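You operate a simulated robot arm through the tools that you are given. There is no shell and no other tool.

The job below is to be done with a simulated robot arm. You get a single attempt, and the scene is never put back.

Task
Light the moving head and steer its spot into the blue ring.
Fine: it is lamp three; yellow fader and dim full up; the other faders stay.

The check looks at the end state, three seconds after you hand in, the way a careful person would. Anything else that was tipped, shoved, dropped, spilled or broken makes it a failure.

Robot
A 6-joint arm with a two-finger parallel gripper, fixed in place. Base frame: the origin is at the foot of the arm, x ahead of it, y to its left, z up; the work surface is at about z = 840. Units: mm, rad, N and s.
With the tool pointing down near the work surface it reaches from about 260 to 680 mm from the base axis. Its first joint turns from -1.152 to 1.152 rad. Payload 2.9 kg.
The TCP is the grasp point between the finger pads, 30 mm short of the fingertips. In the tool frame z runs along the fingers and y along their closing line. The gripper opens to 110 mm. The fingers are 20 mm wide and 10 mm thick; the gripper's body (48 by 112 mm) begins 55 mm behind the TCP.
Orientation is that of the tool frame in the base frame, as [roll, pitch, yaw] about the fixed x, y, z axes, in that order (R = Rz(yaw) Ry(pitch) Rx(roll)). With the fingers straight down and closing along the base's y, the tool's x points along the base's -x, its y along +y and its z along -z.

Tools
- The arm moves only by the tool step_arm. Its arguments are lists of equal length, an entry for each row: "rot": the turn, a rotation vector about the base's x, y, z in rad, a list of three; "translation": the shift along the base's x, y, z in mm, a list of three; "hand": the finger opening in mm, from 0 to 110. In form: {"rot": [[wx, wy, wz], ...], "translation": [[x, y, z], ...], "hand": [hand, ...]}. A call has 1 to 20 rows; each row shifts and turns the commanded pose from where the row before left it. Rows are played at 5 a second. More than 50 mm and 0.15 rad between two rows, or a gripper value outside its range, and nothing of the call is played. A pose out of reach is approached as far as the arm can. The call stops where the force on the tool passes 40 N (or 10 N more than at its start, if that is more) or the arm is blocked; 0.2 s more then pass. The fingers move at their own pace (about 108 mm/s each) and stop on an object; they squeeze with about 37 N. The grip force told is the motor's: it shows also when the fingers shut on nothing. Time passes only in rows, and 0.2 s behind the last, so rows that do not move let the fingers close. The reply holds the time, the measured pose of the TCP, the force on the tool along the base axes, the opening and the grip force, in the units named above and with some noise, with the torque about the TCP (base axes, N m) and any sound that the robot's microphone picked up, and new pictures: "show" is both (left out), scene, wrist or none.
- Cameras (640 x 400 px; columns grow to the right, rows downward): "scene" is fixed at [70.5, 423.6, 1398.2]; the picture's right is [-0.84, -0.54, 0.00], its down [-0.26, 0.40, -0.88] and it looks along [0.48, -0.74, -0.48] (base axes); focal length 313 px, centre (320, 200). "wrist" rides on the gripper at [72, 17, -103] in the tool frame; the picture's right is [-0.23, 0.97, 0.00], its down [-0.76, -0.18, -0.62] and it looks along [-0.61, -0.14, 0.78] (tool axes); focal length 222 px, centre (320, 200). There is no depth. A picture from a camera that has moved, and an enlarged one, comes with that camera's place and axes in the base frame and with its lens.
- close_up(camera, box): a new picture of the part [left, top, right, bottom] of that camera's present view, enlarged. It takes no simulated time.
- sign_off(): hands the job in; it is judged then, once.

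Nothing tells you positions but the pictures and the camera data. Unless the task says otherwise, let go and move clear before handing in.

The tools are called as name(argument=value, ...) on one line, values as JSON. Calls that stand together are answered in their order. step_arm: Moves the arm, as the interface text tells. Its arguments: {"type":"object","properties":{"rot":{"type":"array"},"translation":{"type":"array"},"hand":{"type":"array"},"show":{"type":"string","enum":["both","scene","wrist","none"]}},"required":["rot","translation","hand"]} The other tools are called the same way: close_up (camera, box) takes an enlarged picture of a part of a camera's view; sign_off () hands the job in.

At the start:

```text
time_s: 0.0
position: [342.9, -275.3, 1129.0]
orientation: [3.14, 0.0, -3.142]
contact_force: [-0.1, 0.3, -0.5]
ft_torque: [0.0, 0.0, 0.01]
finger_gap: 110.1
gripper_force: 0.1
```

scene: 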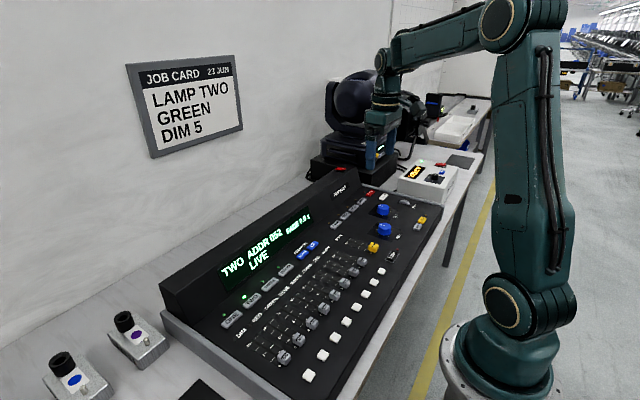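
wrist: 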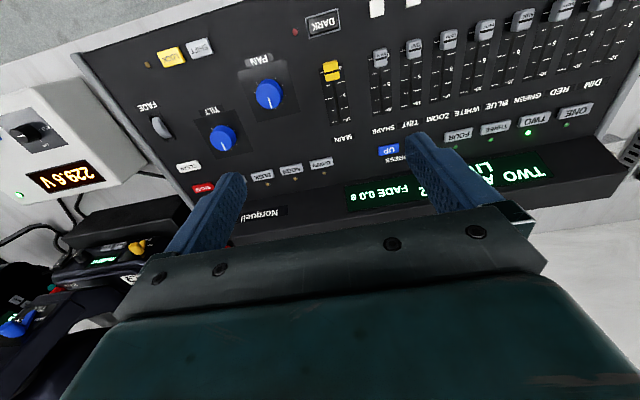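

I see a lighting desk with faders, select buttons (ONE..FOUR), pan/tilt knobs, and a yellow main fader; the job card on the wall says lamp two, but the task says lamp three. I'll look closer at both cameras before moving.

close_up(camera="scene", box=[200, 180, 440, 390])

close_up(camera="wrist", box=[340, 0, 640, 200])

close_up(camera="wrist", box=[60, 0, 360, 200])

close_up(camera="scene", box=[290, 50, 500, 200])

close_up(camera="scene", box=[0, 280, 240, 400])

```text
1.90 times, centred on (320, 285) of scene
camera zoom: at [70.5, 423.6, 1398.2], right [-0.84, -0.54, 0.0], down [-0.26, 0.4, -0.88], along [0.48, -0.74, -0.48], focal length 596 px, centre (320, 38)
```

zoom: 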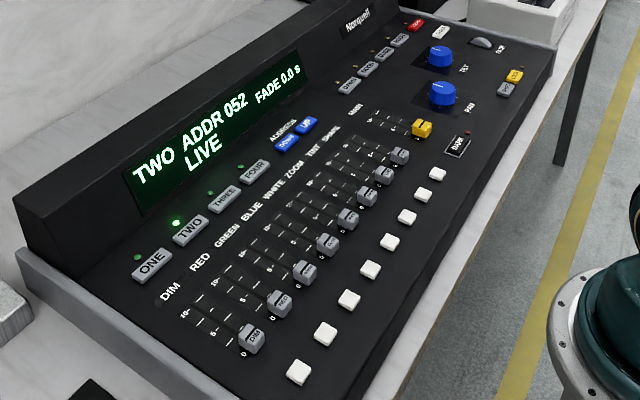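

```text
2.00 times, centred on (490, 100) of wrist
camera zoom: at [271.2, -257.7, 1232.4], right [0.23, 0.97, 0.0], down [0.76, -0.18, 0.62], along [0.61, -0.14, -0.78], focal length 444 px, centre (-20, 400)
```

zoom: 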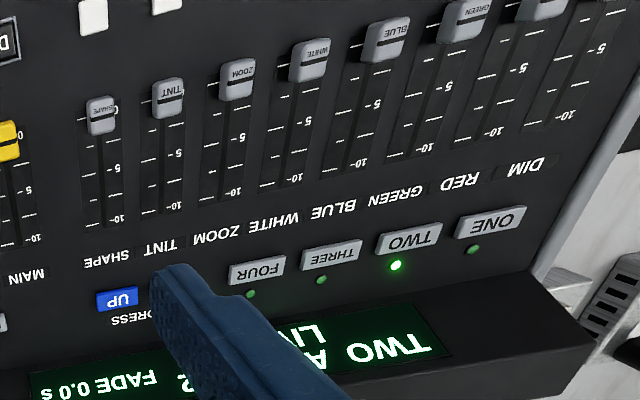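

```text
2.00 times, centred on (210, 100) of wrist
camera zoom: at [271.2, -257.7, 1232.4], right [0.23, 0.97, 0.0], down [0.76, -0.18, 0.62], along [0.61, -0.14, -0.78], focal length 444 px, centre (540, 400)
```

zoom: 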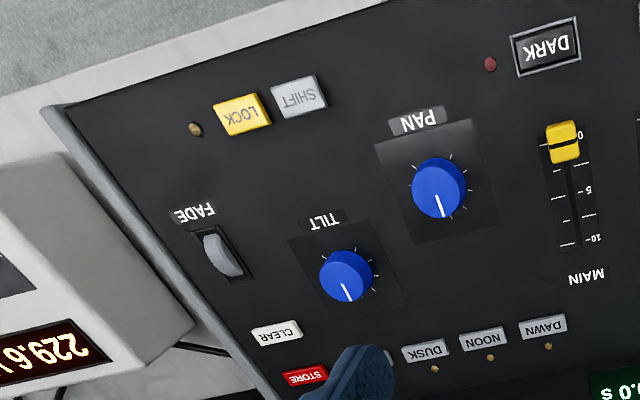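

```text
2.67 times, centred on (395, 125) of scene
camera zoom: at [70.5, 423.6, 1398.2], right [-0.84, -0.54, 0.0], down [-0.26, 0.4, -0.88], along [0.48, -0.74, -0.48], focal length 835 px, centre (120, 400)
```

zoom: 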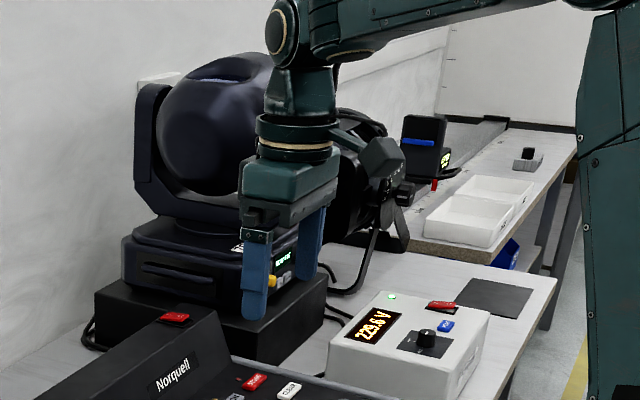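

```text
2.67 times, centred on (120, 340) of scene
camera zoom: at [70.5, 423.6, 1398.2], right [-0.84, -0.54, 0.0], down [-0.26, 0.4, -0.88], along [0.48, -0.74, -0.48], focal length 835 px, centre (853, -173)
```

zoom: 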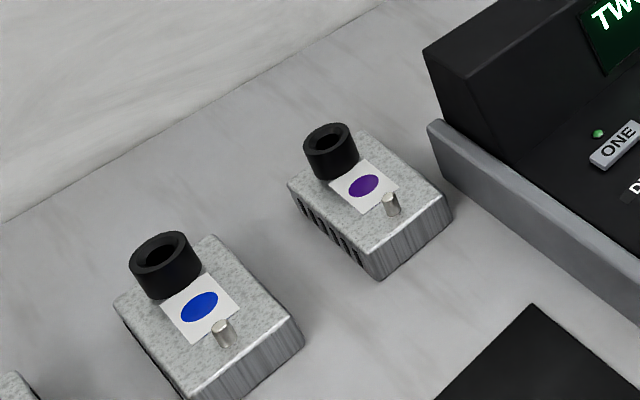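

The desk currently has lamp TWO selected; the moving head sits behind the gripper with a small display, and small boxes with coloured dots stand at the left. I'll zoom further into those details before moving.

close_up(camera="scene", box=[370, 130, 450, 180])

close_up(camera="wrist", box=[0, 200, 180, 340])

close_up(camera="scene", box=[400, 80, 500, 180])

close_up(camera="scene", box=[0, 0, 320, 200])

close_up(camera="scene", box=[320, 180, 440, 260])

close_up(camera="wrist", box=[0, 80, 120, 200])

```text
8.00 times, centred on (410, 155) of scene
camera zoom: at [70.5, 423.6, 1398.2], right [-0.84, -0.54, 0.0], down [-0.26, 0.4, -0.88], along [0.48, -0.74, -0.48], focal length 2504 px, centre (-400, 560)
```

zoom: 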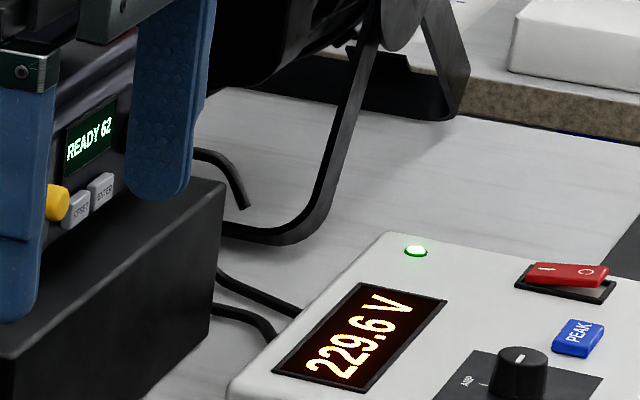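

```text
2.86 times, centred on (90, 270) of wrist
camera zoom: at [271.2, -257.7, 1232.4], right [0.23, 0.97, 0.0], down [0.76, -0.18, 0.62], along [0.61, -0.14, -0.78], focal length 635 px, centre (977, 0)
```

zoom: 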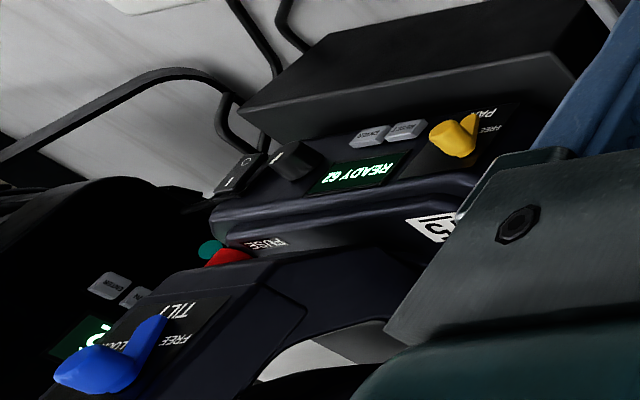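

```text
4.00 times, centred on (450, 130) of scene
camera zoom: at [70.5, 423.6, 1398.2], right [-0.84, -0.54, 0.0], down [-0.26, 0.4, -0.88], along [0.48, -0.74, -0.48], focal length 1252 px, centre (-200, 480)
```

zoom: 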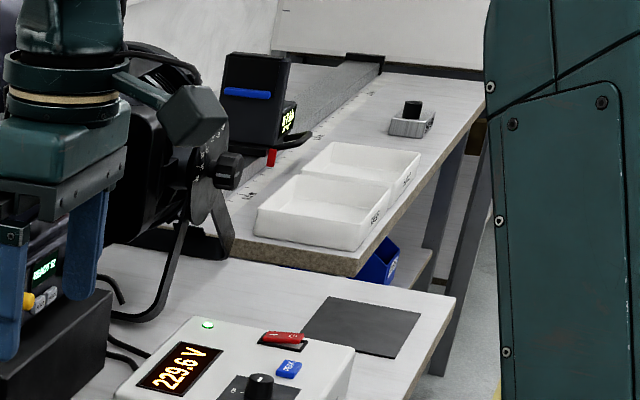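

```text
2.00 times, centred on (160, 100) of scene
camera zoom: at [70.5, 423.6, 1398.2], right [-0.84, -0.54, 0.0], down [-0.26, 0.4, -0.88], along [0.48, -0.74, -0.48], focal length 626 px, centre (640, 400)
```

zoom: 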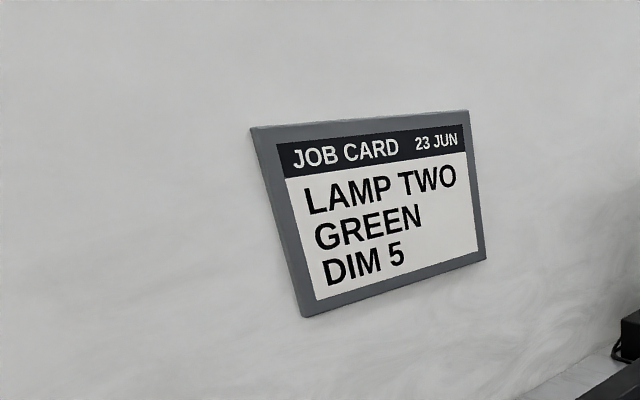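

```text
5.00 times, centred on (380, 220) of scene
camera zoom: at [70.5, 423.6, 1398.2], right [-0.84, -0.54, 0.0], down [-0.26, 0.4, -0.88], along [0.48, -0.74, -0.48], focal length 1565 px, centre (20, 100)
```

zoom: 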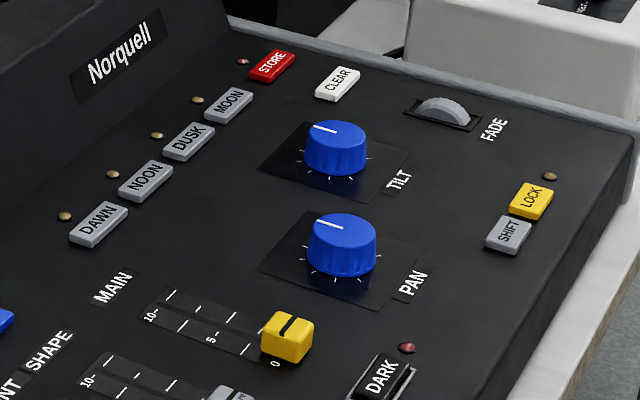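

```text
3.33 times, centred on (60, 140) of wrist
camera zoom: at [271.2, -257.7, 1232.4], right [0.23, 0.97, 0.0], down [0.76, -0.18, 0.62], along [0.61, -0.14, -0.78], focal length 740 px, centre (1187, 400)
```

zoom: 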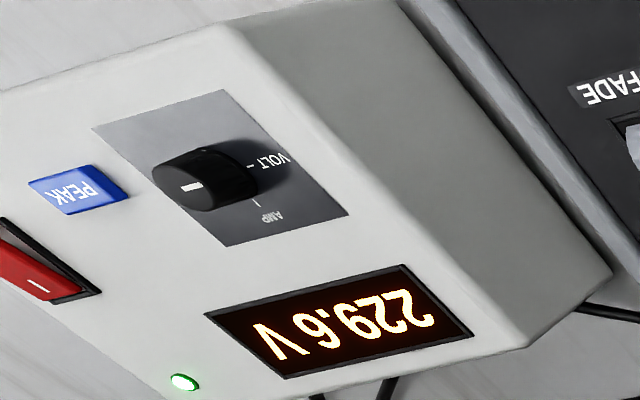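

The moving head's display reads READY with an address of about 62, while the desk shows lamp TWO at address 052; no ring is visible on the wall yet. I'll zoom on the little boxes and the far part of the room before looking around with the wrist camera.

close_up(camera="scene", box=[30, 300, 180, 400])

close_up(camera="scene", box=[310, 60, 410, 130])

close_up(camera="wrist", box=[50, 220, 150, 290])

close_up(camera="wrist", box=[0, 280, 100, 350])

close_up(camera="scene", box=[560, 0, 640, 120])

close_up(camera="scene", box=[400, 0, 500, 100])

```text
4.00 times, centred on (105, 350) of scene
camera zoom: at [70.5, 423.6, 1398.2], right [-0.84, -0.54, 0.0], down [-0.26, 0.4, -0.88], along [0.48, -0.74, -0.48], focal length 1252 px, centre (1180, -400)
```

zoom: 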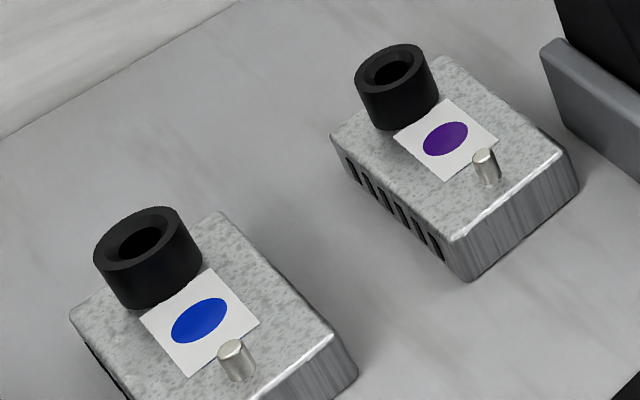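

```text
5.71 times, centred on (360, 95) of scene
camera zoom: at [70.5, 423.6, 1398.2], right [-0.84, -0.54, 0.0], down [-0.26, 0.4, -0.88], along [0.48, -0.74, -0.48], focal length 1789 px, centre (91, 800)
```

zoom: 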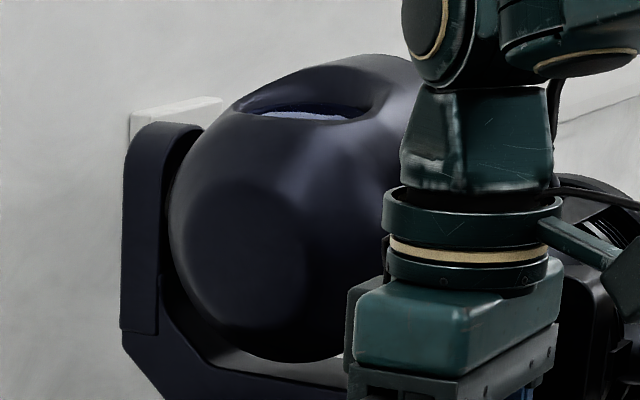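

```text
5.71 times, centred on (100, 255) of wrist
camera zoom: at [271.2, -257.7, 1232.4], right [0.23, 0.97, 0.0], down [0.76, -0.18, 0.62], along [0.61, -0.14, -0.78], focal length 1269 px, centre (1577, -114)
```

zoom: 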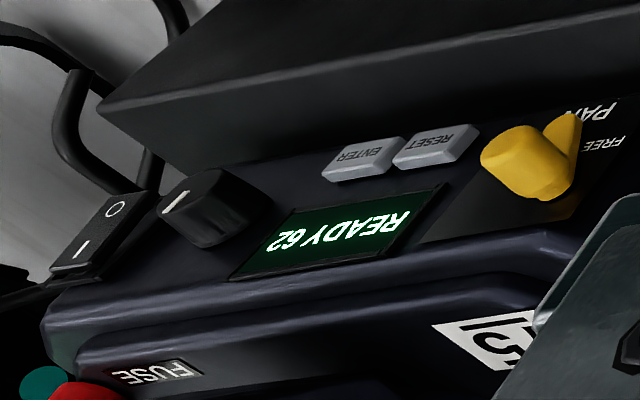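

```text
5.71 times, centred on (50, 315) of wrist
camera zoom: at [271.2, -257.7, 1232.4], right [0.23, 0.97, 0.0], down [0.76, -0.18, 0.62], along [0.61, -0.14, -0.78], focal length 1269 px, centre (1863, -457)
```

zoom: 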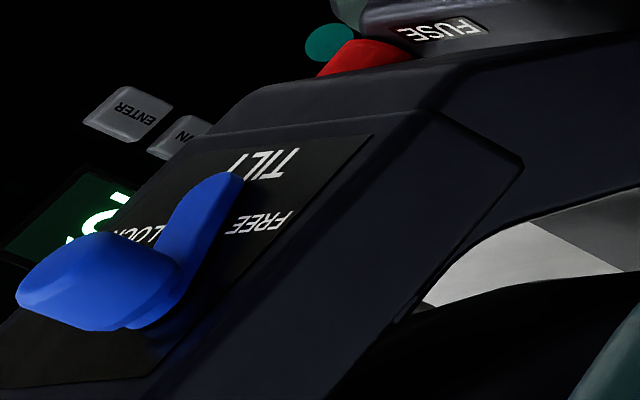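

```text
3.33 times, centred on (600, 60) of scene
camera zoom: at [70.5, 423.6, 1398.2], right [-0.84, -0.54, 0.0], down [-0.26, 0.4, -0.88], along [0.48, -0.74, -0.48], focal length 1044 px, centre (-613, 667)
```

zoom: 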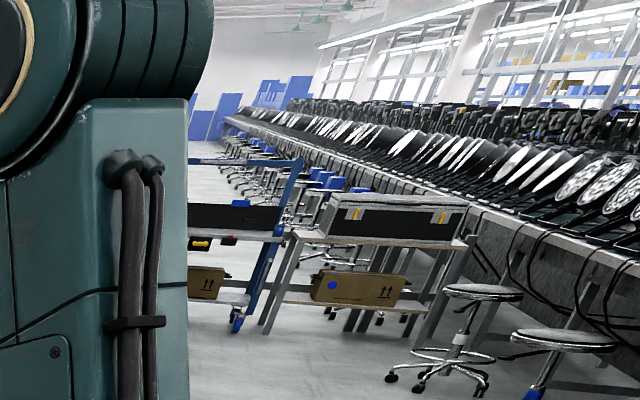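

```text
4.00 times, centred on (450, 50) of scene
camera zoom: at [70.5, 423.6, 1398.2], right [-0.84, -0.54, 0.0], down [-0.26, 0.4, -0.88], along [0.48, -0.74, -0.48], focal length 1252 px, centre (-200, 800)
```

zoom: 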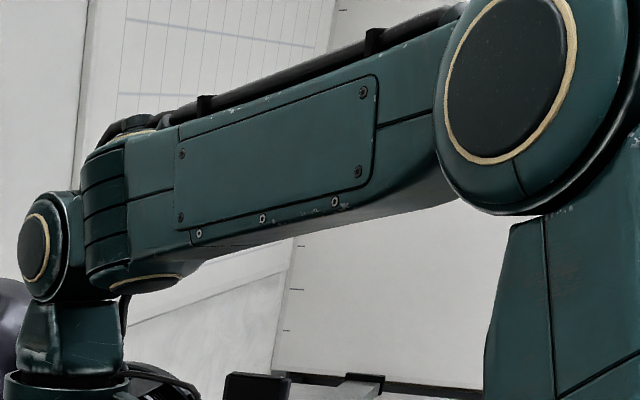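

The board at the far end (−y) is hidden behind the arm, so the ring may be there. I'll move the arm up and to the left, clear of everything, to get an unobstructed scene view.

step_arm(rot=[[0, 0, 0], [0, 0, 0], [0, 0, 0], [0, 0, 0], [0, 0, 0], [0, 0, 0], [0, 0, 0], [0, 0, 0], [0, 0, 0], [0, 0, 0]], translation=[[0, 40, 10], [0, 40, 10], [0, 40, 10], [0, 40, 10], [0, 40, 10], [0, 40, 10], [0, 40, 10], [0, 40, 10], [0, 40, 10], [0, 40, 10]], hand=[110, 110, 110, 110, 110, 110, 110, 110, 110, 110], show="both")

```text
time_s: 2.2
position: [344.6, 127.6, 1228.7]
orientation: [-3.14, 0.0, 3.14]
contact_force: [0.4, 0.3, 0.1]
ft_torque: [-0.03, 0.0, 0.03]
finger_gap: 110.2
gripper_force: 0.1
camera wrist: at [272.8, 145.0, 1332.6], right [0.23, 0.97, 0.0], down [0.76, -0.18, 0.62], along [0.61, -0.14, -0.78], focal length 222 px, centre (320, 200)
```

scene: 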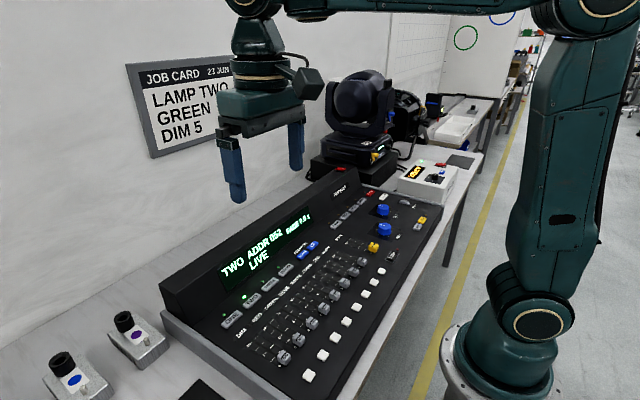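
wrist: 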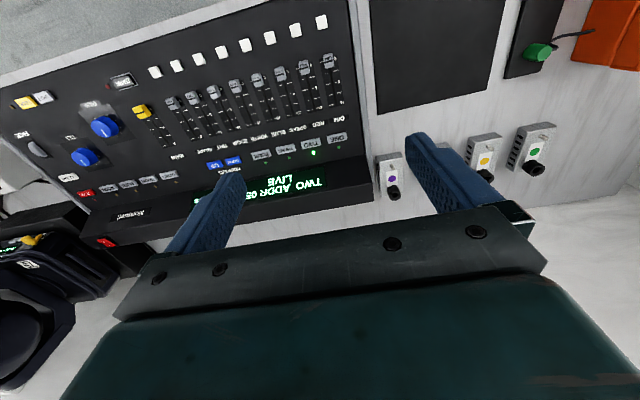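

Now a far white board shows a green ring and part of a blue ring at the top of the scene view. I'll zoom in on it and the moving head.

close_up(camera="scene", box=[430, 0, 550, 75])

close_up(camera="scene", box=[300, 60, 460, 190])

close_up(camera="wrist", box=[0, 180, 160, 400])

close_up(camera="wrist", box=[140, 20, 380, 220])

close_up(camera="wrist", box=[360, 0, 640, 220])

```text
5.33 times, centred on (490, 38) of scene
camera zoom: at [70.5, 423.6, 1398.2], right [-0.84, -0.54, 0.0], down [-0.26, 0.4, -0.88], along [0.48, -0.74, -0.48], focal length 1670 px, centre (-587, 1067)
```

zoom: 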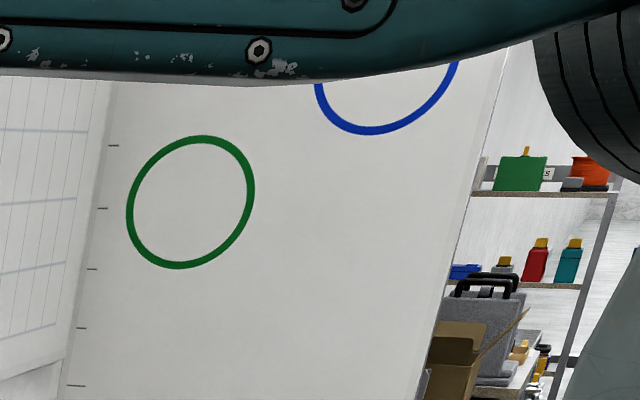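

```text
3.08 times, centred on (380, 125) of scene
camera zoom: at [70.5, 423.6, 1398.2], right [-0.84, -0.54, 0.0], down [-0.26, 0.4, -0.88], along [0.48, -0.74, -0.48], focal length 963 px, centre (135, 431)
```

zoom: 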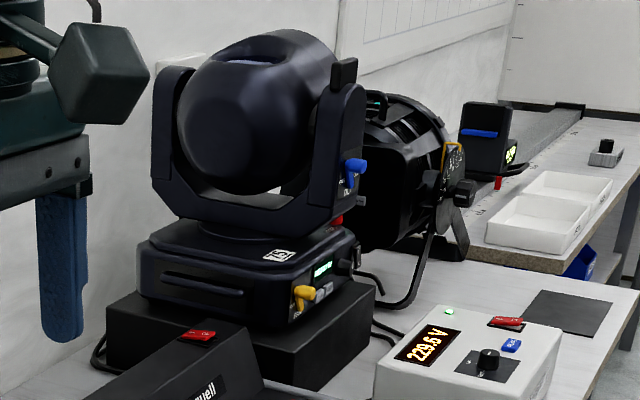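

```text
1.82 times, centred on (80, 290) of wrist
camera zoom: at [272.8, 145.0, 1332.6], right [0.23, 0.97, 0.0], down [0.76, -0.18, 0.62], along [0.61, -0.14, -0.78], focal length 404 px, centre (756, 36)
```

zoom: 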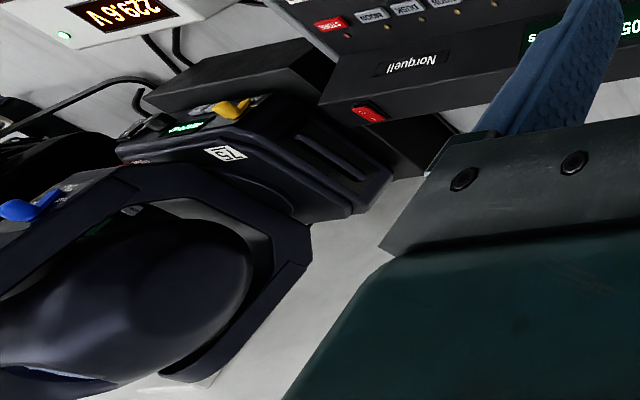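

```text
2.00 times, centred on (260, 120) of wrist
camera zoom: at [272.8, 145.0, 1332.6], right [0.23, 0.97, 0.0], down [0.76, -0.18, 0.62], along [0.61, -0.14, -0.78], focal length 444 px, centre (440, 360)
```

zoom: 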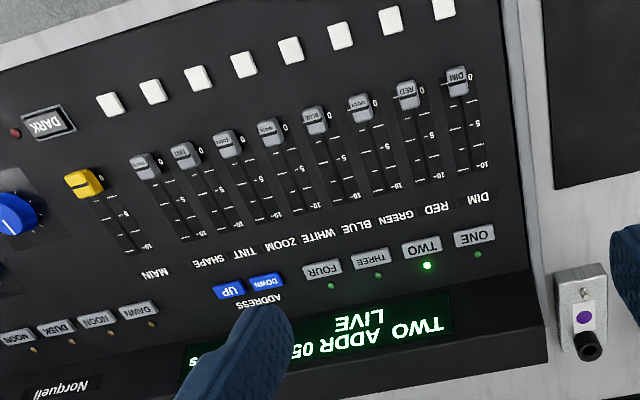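

```text
1.82 times, centred on (500, 110) of wrist
camera zoom: at [272.8, 145.0, 1332.6], right [0.23, 0.97, 0.0], down [0.76, -0.18, 0.62], along [0.61, -0.14, -0.78], focal length 404 px, centre (-7, 364)
```

zoom: 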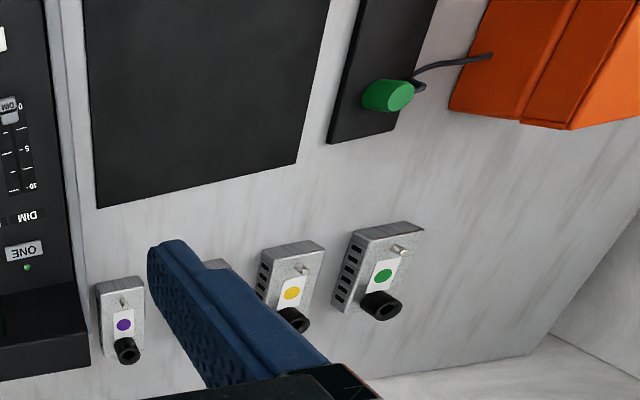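

The board carries a green ring on the left and a blue ring at upper right. I'll inspect the moving head's locks and switches from the scene camera.

close_up(camera="scene", box=[365, 130, 405, 170])

close_up(camera="scene", box=[375, 100, 415, 140])

close_up(camera="scene", box=[405, 85, 485, 135])

close_up(camera="scene", box=[200, 200, 340, 300])

```text
10.00 times, centred on (385, 150) of scene
camera zoom: at [70.5, 423.6, 1398.2], right [-0.84, -0.54, 0.0], down [-0.26, 0.4, -0.88], along [0.48, -0.74, -0.48], focal length 3131 px, centre (-330, 700)
```

zoom: 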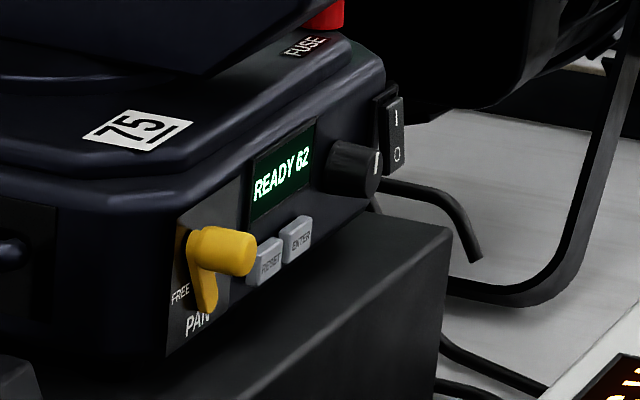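

```text
10.00 times, centred on (395, 120) of scene
camera zoom: at [70.5, 423.6, 1398.2], right [-0.84, -0.54, 0.0], down [-0.26, 0.4, -0.88], along [0.48, -0.74, -0.48], focal length 3131 px, centre (-430, 1000)
```

zoom: 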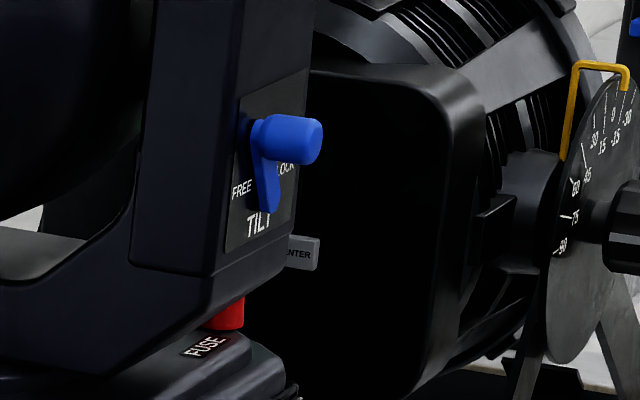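

```text
8.00 times, centred on (445, 110) of scene
camera zoom: at [70.5, 423.6, 1398.2], right [-0.84, -0.54, 0.0], down [-0.26, 0.4, -0.88], along [0.48, -0.74, -0.48], focal length 2504 px, centre (-680, 920)
```

zoom: 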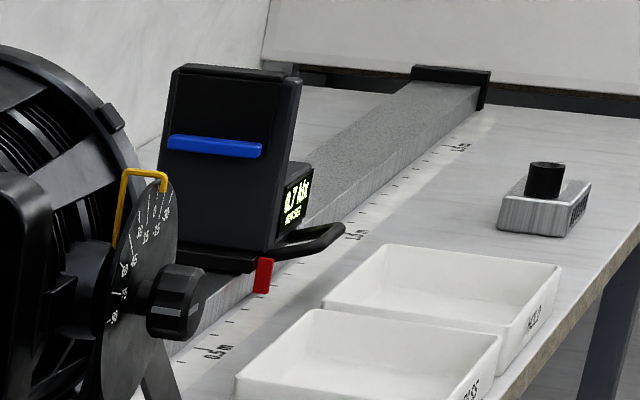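

```text
4.00 times, centred on (270, 250) of scene
camera zoom: at [70.5, 423.6, 1398.2], right [-0.84, -0.54, 0.0], down [-0.26, 0.4, -0.88], along [0.48, -0.74, -0.48], focal length 1252 px, centre (520, 0)
```

zoom: 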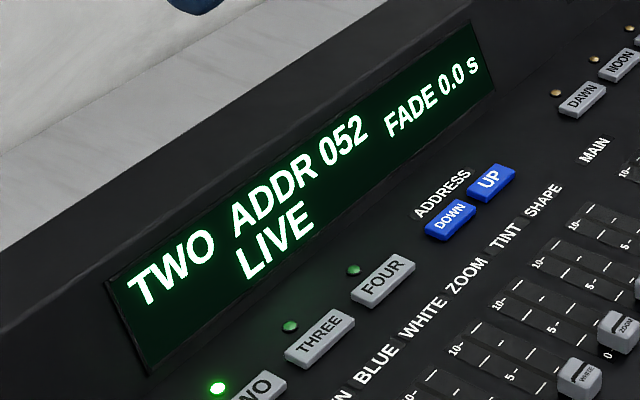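

The desk is axis-aligned: THREE is at about (481, 14, 856), with faders at x≈329 from DIM (y≈148) to MAIN (y≈−245). Next I close the fingers and hover over THREE.

step_arm(rot=[[0, 0, 0], [0, 0, 0], [0, 0, 0], [0, 0, 0], [0, 0, 0], [0, 0, 0], [0, 0, 0], [0, 0, 0], [0, 0, 0]], translation=[[17, -14.2, -36], [17, -14.2, -36], [17, -14.2, -36], [17, -14.2, -36], [17, -14.2, -36], [17, -14.2, -36], [17, -14.2, -36], [17, -14.2, -36], [0, 0, 0]], hand=[0, 0, 0, 0, 0, 0, 0, 0, 0], show="both")

```text
time_s: 4.2
position: [482.4, 10.5, 941.8]
orientation: [3.141, 0.001, -3.14]
contact_force: [0.9, -0.4, -0.5]
ft_torque: [-0.03, 0.02, -0.02]
finger_gap: 0.2
gripper_force: 36.9
camera wrist: at [409.2, 29.3, 1044.5], right [0.23, 0.97, 0.0], down [0.76, -0.18, 0.62], along [0.61, -0.14, -0.78], focal length 222 px, centre (320, 200)
```

scene: 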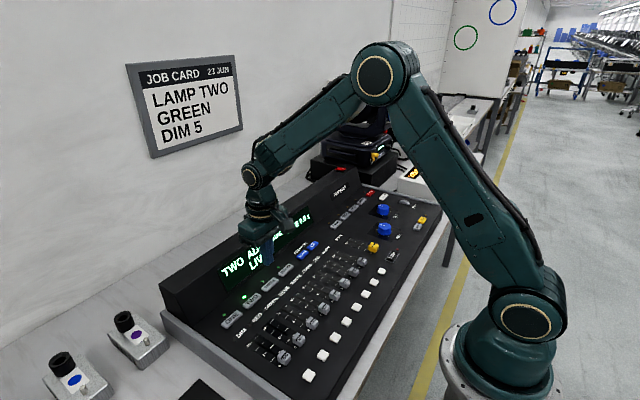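
wrist: 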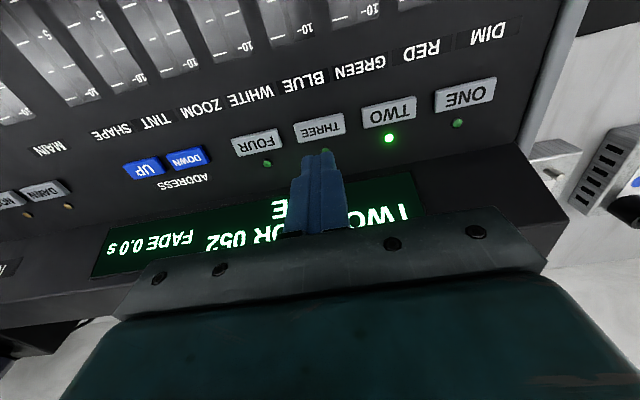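

The fingertip is almost over THREE. I'll align (x≈479, y≈13.5) and descend to just above the button.

step_arm(rot=[[0, 0, 0], [0, 0, 0], [0, 0, 0]], translation=[[-3, 3, -20], [0, 0, -20], [0, 0, -8]], hand=[0, 0, 0], show="both")

close_up(camera="wrist", box=[240, 60, 400, 200])

close_up(camera="scene", box=[210, 210, 330, 310])

```text
time_s: 5.0
position: [476.2, 14.8, 893.6]
orientation: [3.141, -0.001, 3.141]
contact_force: [-0.3, -0.1, -0.1]
ft_torque: [0.02, 0.02, 0.0]
finger_gap: 0.0
gripper_force: 36.7
camera wrist: at [403.9, 32.7, 997.1], right [0.23, 0.97, 0.0], down [0.76, -0.18, 0.62], along [0.61, -0.14, -0.78], focal length 222 px, centre (320, 200)
```

scene: 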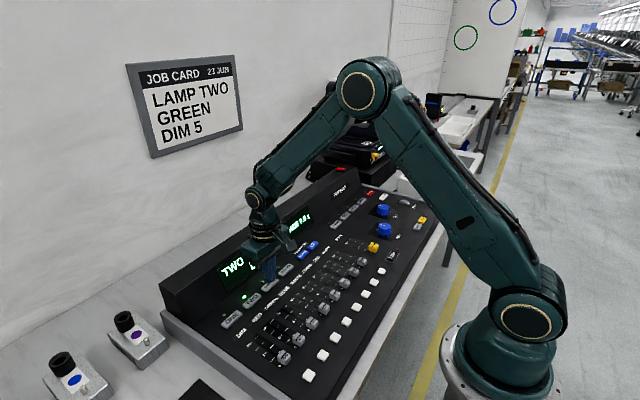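
wrist: 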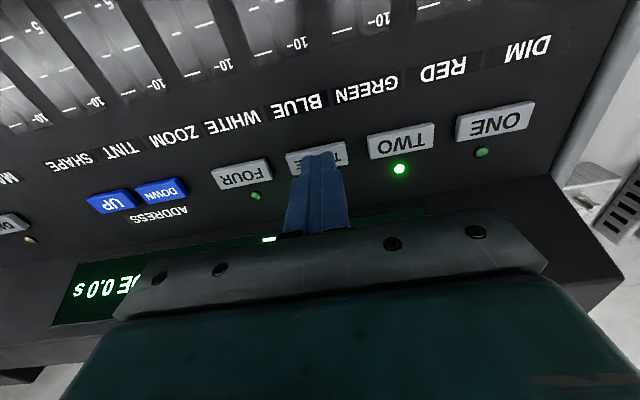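

```text
2.86 times, centred on (320, 130) of wrist
camera zoom: at [403.9, 32.7, 997.1], right [0.23, 0.97, 0.0], down [0.76, -0.18, 0.62], along [0.61, -0.14, -0.78], focal length 635 px, centre (320, 400)
```

zoom: 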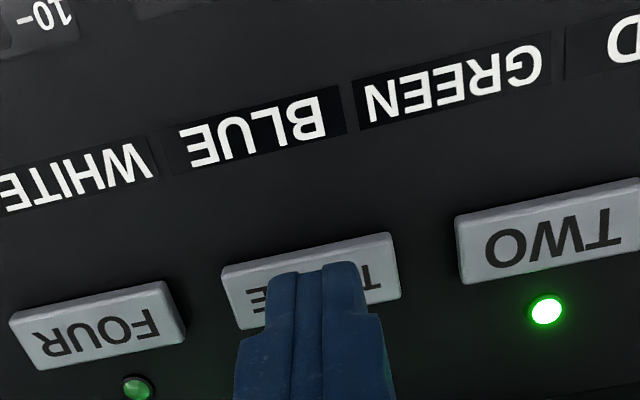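

```text
4.00 times, centred on (270, 260) of scene
camera zoom: at [70.5, 423.6, 1398.2], right [-0.84, -0.54, 0.0], down [-0.26, 0.4, -0.88], along [0.48, -0.74, -0.48], focal length 1252 px, centre (520, -40)
```

zoom: 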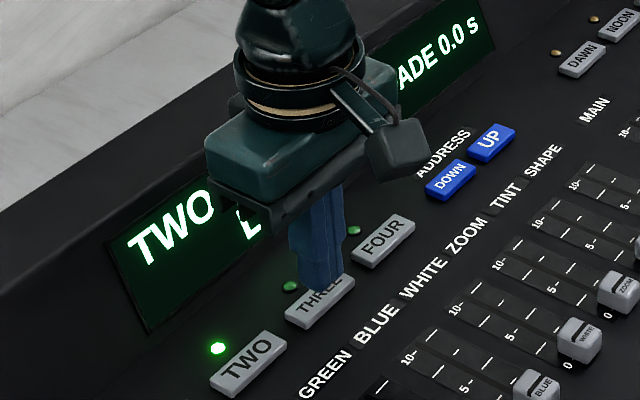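

The fingertip is right over THREE, about 10 mm above it. I'll press down in small steps.

step_arm(rot=[[0, 0, 0], [0, 0, 0], [0, 0, 0]], translation=[[0, 0, -3], [0, 0, -3], [0, 0, -3]], hand=[0, 0, 0], show="scene")

```text
time_s: 5.8
position: [476.3, 13.7, 884.1]
orientation: [3.141, 0.0, 3.14]
contact_force: [0.4, 0.0, -0.2]
ft_torque: [-0.01, 0.01, 0.01]
finger_gap: 0.0
gripper_force: 37.1
```

scene: 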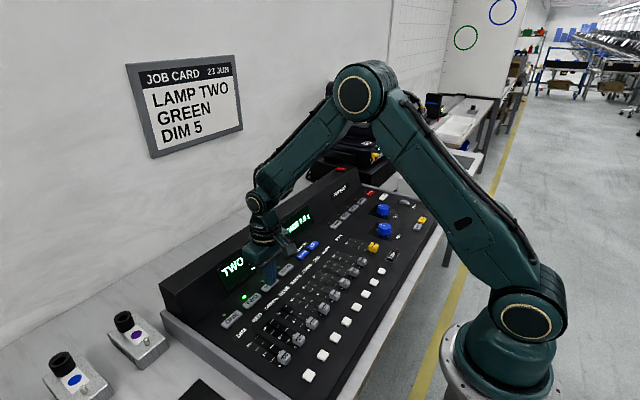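

No contact yet at tip height ≈854. I'll continue in 2 mm steps.

step_arm(rot=[[0, 0, 0], [0, 0, 0]], translation=[[0, 0, -2], [0, 0, -2]], hand=[0, 0], show="wrist")

close_up(camera="scene", box=[230, 230, 310, 310])

```text
time_s: 6.4
position: [478.0, 13.9, 881.1]
orientation: [3.141, -0.001, -3.141]
contact_force: [0.1, -0.4, -0.3]
ft_torque: [0.0, 0.04, 0.0]
finger_gap: 0.0
gripper_force: 36.8
camera wrist: at [404.6, 31.9, 983.7], right [0.23, 0.97, 0.0], down [0.76, -0.18, 0.62], along [0.61, -0.14, -0.78], focal length 222 px, centre (320, 200)
```

wrist: 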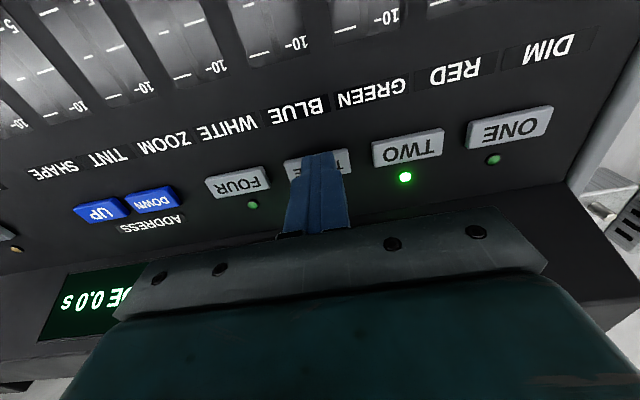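

```text
5.00 times, centred on (270, 270) of scene
camera zoom: at [70.5, 423.6, 1398.2], right [-0.84, -0.54, 0.0], down [-0.26, 0.4, -0.88], along [0.48, -0.74, -0.48], focal length 1565 px, centre (570, -150)
```

zoom: 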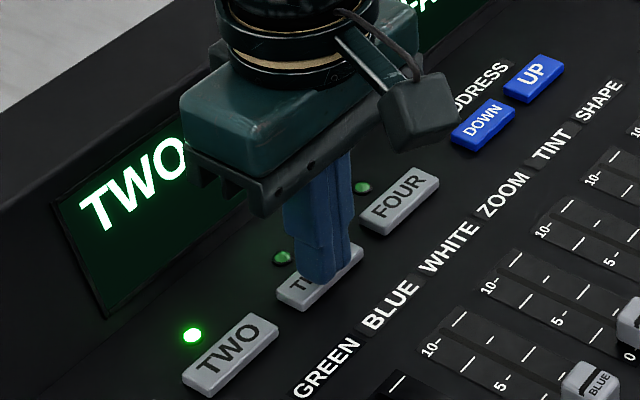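

Still no contact (tip ≈851). I'll continue down 1.5–2 mm at a time.

step_arm(rot=[[0, 0, 0], [0, 0, 0], [0, 0, 0]], translation=[[0, 0, -1.5], [0, 0, -1.5], [0, 0, 0]], hand=[0, 0, 0], show="wrist")

```text
time_s: 7.2
position: [477.2, 14.1, 877.3]
orientation: [3.141, 0.002, 3.141]
contact_force: [-0.1, -0.8, -0.6]
ft_torque: [0.02, 0.02, 0.02]
finger_gap: 0.0
gripper_force: 37.4
camera wrist: at [404.4, 31.2, 980.4], right [0.23, 0.97, 0.0], down [0.76, -0.18, 0.62], along [0.61, -0.14, -0.78], focal length 222 px, centre (320, 200)
```

wrist: 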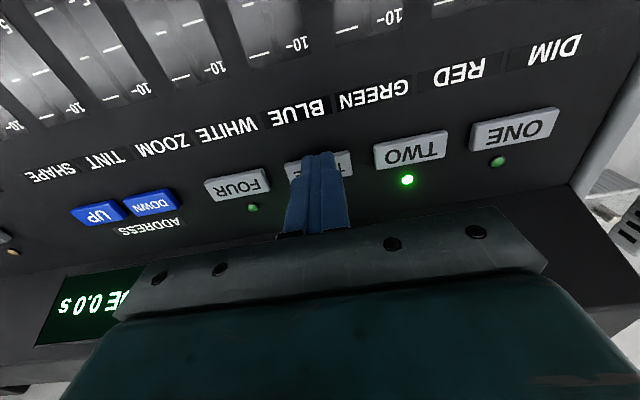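

Still free. Continuing down in small steps while watching force.

step_arm(rot=[[0, 0, 0], [0, 0, 0], [0, 0, 0]], translation=[[0, 0, -1.5], [0, 0, -1.5], [0, 0, 0]], hand=[0, 0, 0], show="wrist")

```text
time_s: 8.0
position: [476.9, 13.5, 873.0]
orientation: [-3.141, 0.0, -3.141]
contact_force: [0.8, 0.0, 2.5]
ft_torque: [-0.04, -0.05, 0.01]
finger_gap: 0.0
gripper_force: 36.8
heard: click
camera wrist: at [404.4, 31.2, 977.5], right [0.23, 0.97, 0.0], down [0.76, -0.18, 0.62], along [0.61, -0.14, -0.78], focal length 222 px, centre (320, 200)
```

wrist: 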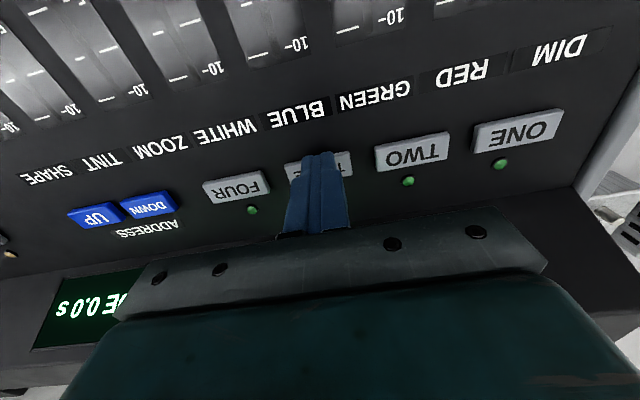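

A click sounded and TWO's LED went out, so THREE should be selected (button top ≈ z 845). I'll lift straight up and move away to read the display.

step_arm(rot=[[0, 0, 0], [0, 0, 0], [0, 0, 0], [0, 0, 0], [0, 0, 0], [0, 0, 0]], translation=[[0, 0, 10], [0, 0, 40], [0, 0, 40], [-20, 20, 40], [-20, 20, 30], [0, 0, 0]], hand=[0, 0, 0, 0, 0, 0], show="both")

close_up(camera="scene", box=[200, 190, 340, 310])

close_up(camera="scene", box=[430, 0, 550, 75])

```text
time_s: 9.4
position: [436.1, 54.6, 1033.3]
orientation: [3.141, 0.0, 3.141]
contact_force: [0.1, 0.1, -0.1]
ft_torque: [-0.03, 0.04, 0.0]
finger_gap: 0.0
gripper_force: 37.0
camera wrist: at [364.0, 72.3, 1136.6], right [0.23, 0.97, 0.0], down [0.76, -0.18, 0.62], along [0.61, -0.14, -0.78], focal length 222 px, centre (320, 200)
```

scene: 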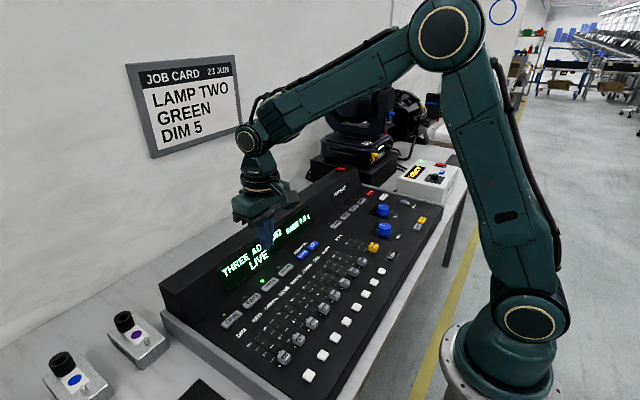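
wrist: 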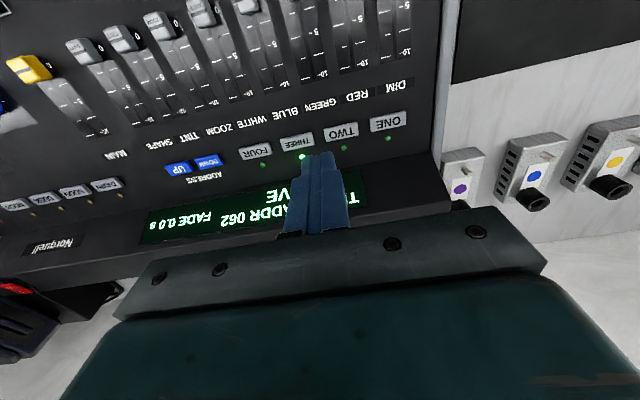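

```text
3.33 times, centred on (270, 250) of scene
camera zoom: at [70.5, 423.6, 1398.2], right [-0.84, -0.54, 0.0], down [-0.26, 0.4, -0.88], along [0.48, -0.74, -0.48], focal length 1044 px, centre (487, 33)
```

zoom: 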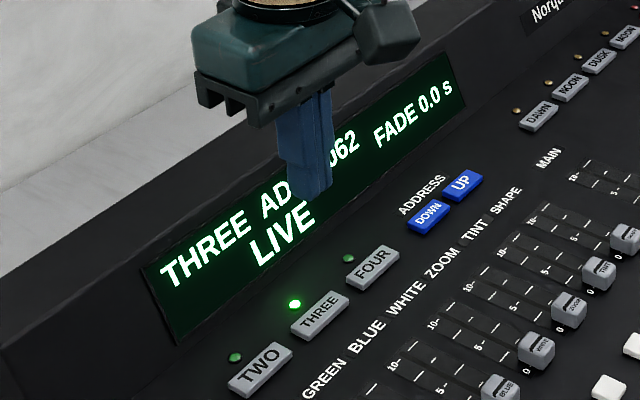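

```text
5.33 times, centred on (490, 38) of scene
camera zoom: at [70.5, 423.6, 1398.2], right [-0.84, -0.54, 0.0], down [-0.26, 0.4, -0.88], along [0.48, -0.74, -0.48], focal length 1670 px, centre (-587, 1067)
```

zoom: 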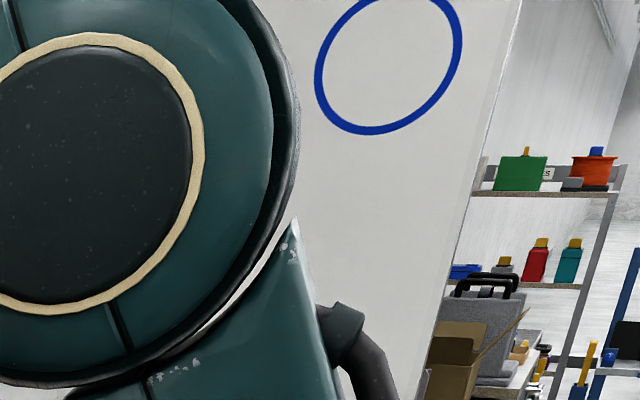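

Lamp THREE is live at address 062, matching the moving head's READY 62. Next, the DIM fader at about (329, 148); I'll hover above with fingers open to about 45 mm.

step_arm(rot=[[0, 0, 0], [0, 0, 0], [0, 0, 0], [0, 0, 0], [0, 0, 0]], translation=[[-26.8, 23.4, -15], [-26.8, 23.4, -15], [-26.8, 23.4, -20], [-26.8, 23.4, -20], [0, 0, 0]], hand=[44, 44, 44, 44, 44], show="both")

close_up(camera="wrist", box=[200, 0, 440, 200])

close_up(camera="scene", box=[220, 290, 340, 390])

```text
time_s: 10.6
position: [331.5, 148.0, 961.9]
orientation: [3.141, 0.001, 3.141]
contact_force: [-0.2, 0.2, -0.2]
ft_torque: [-0.02, -0.04, 0.01]
finger_gap: 43.8
gripper_force: 0.0
camera wrist: at [258.4, 165.6, 1065.3], right [0.23, 0.97, 0.0], down [0.76, -0.18, 0.62], along [0.61, -0.14, -0.78], focal length 222 px, centre (320, 200)
```

scene: 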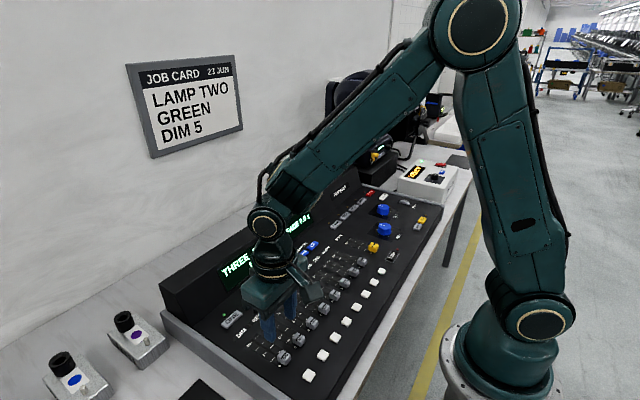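
wrist: 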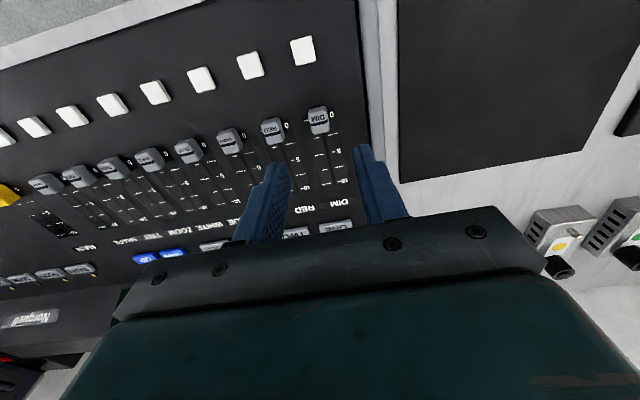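

```text
2.00 times, centred on (320, 100) of wrist
camera zoom: at [258.4, 165.6, 1065.3], right [0.23, 0.97, 0.0], down [0.76, -0.18, 0.62], along [0.61, -0.14, -0.78], focal length 444 px, centre (320, 400)
```

zoom: 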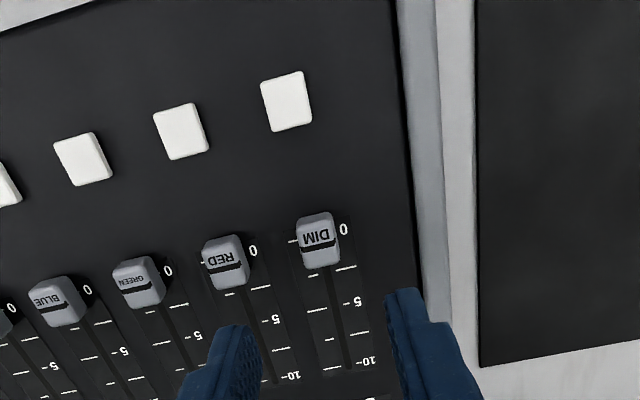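

```text
4.00 times, centred on (280, 340) of scene
camera zoom: at [70.5, 423.7, 1398.2], right [-0.84, -0.54, 0.0], down [-0.26, 0.4, -0.88], along [0.48, -0.74, -0.48], focal length 1252 px, centre (480, -360)
```

zoom: 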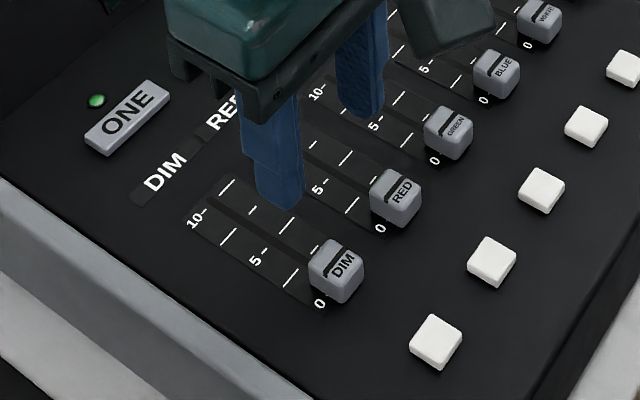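

DIM cap is at about (326, 149). I'll shift onto it and lower the open fingers (38 mm) around the cap, keeping the tips off the desk surface.

step_arm(rot=[[0, 0, 0], [0, 0, 0], [0, 0, 0]], translation=[[-5.5, 1, -40], [0, 0, -35], [0, 0, 0]], hand=[38, 38, 38], show="both")

close_up(camera="wrist", box=[220, 60, 420, 220])

close_up(camera="scene", box=[240, 310, 340, 390])

```text
time_s: 11.4
position: [325.8, 148.5, 888.4]
orientation: [3.141, 0.0, -3.141]
contact_force: [0.2, 0.4, -0.6]
ft_torque: [-0.01, 0.04, 0.02]
finger_gap: 38.3
gripper_force: 0.0
camera wrist: at [253.6, 166.2, 991.2], right [0.23, 0.97, 0.0], down [0.76, -0.18, 0.62], along [0.61, -0.14, -0.78], focal length 222 px, centre (320, 200)
```

scene: 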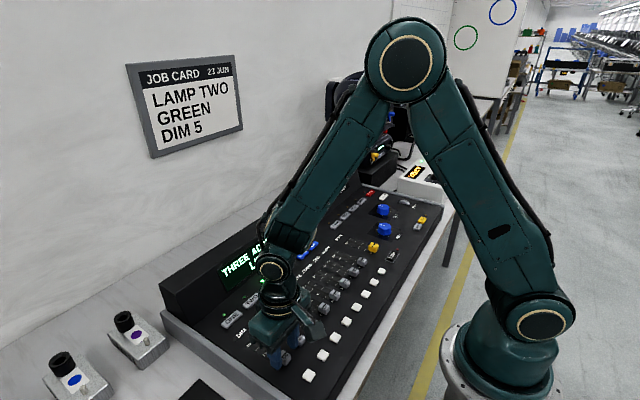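
wrist: 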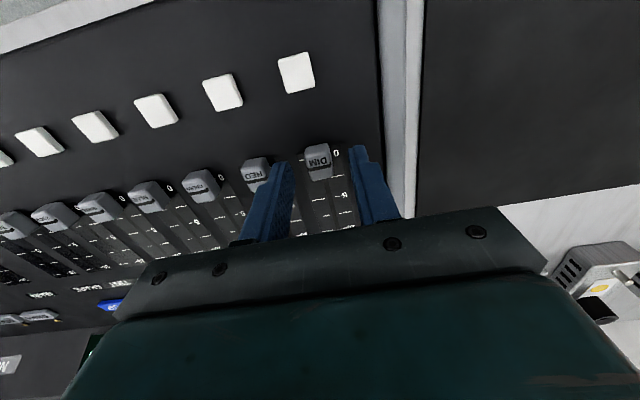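

```text
2.50 times, centred on (320, 140) of wrist
camera zoom: at [253.6, 166.2, 991.2], right [0.23, 0.97, 0.0], down [0.76, -0.18, 0.62], along [0.61, -0.14, -0.78], focal length 555 px, centre (320, 350)
```

zoom: 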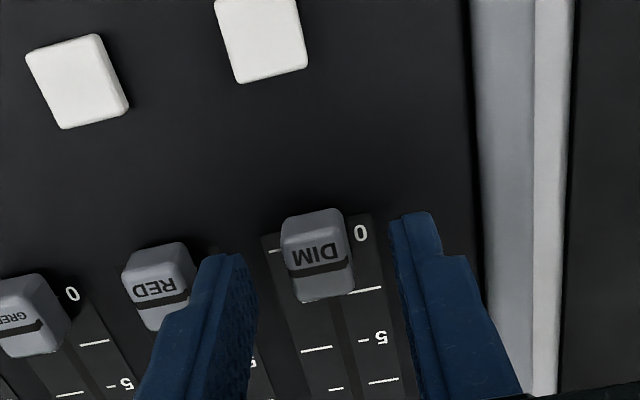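

```text
5.00 times, centred on (290, 350) of scene
camera zoom: at [70.5, 423.6, 1398.2], right [-0.84, -0.54, 0.0], down [-0.26, 0.4, -0.88], along [0.48, -0.74, -0.48], focal length 1565 px, centre (470, -550)
```

zoom: 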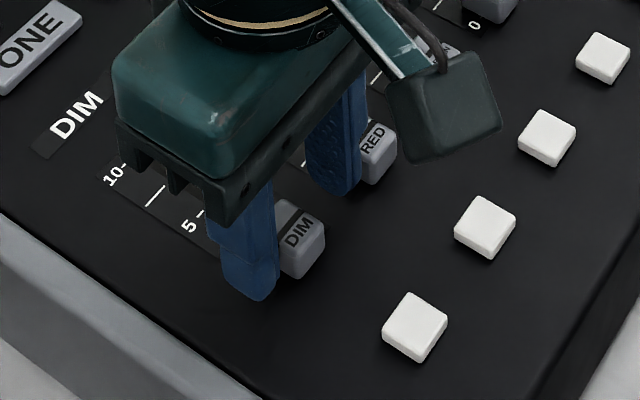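

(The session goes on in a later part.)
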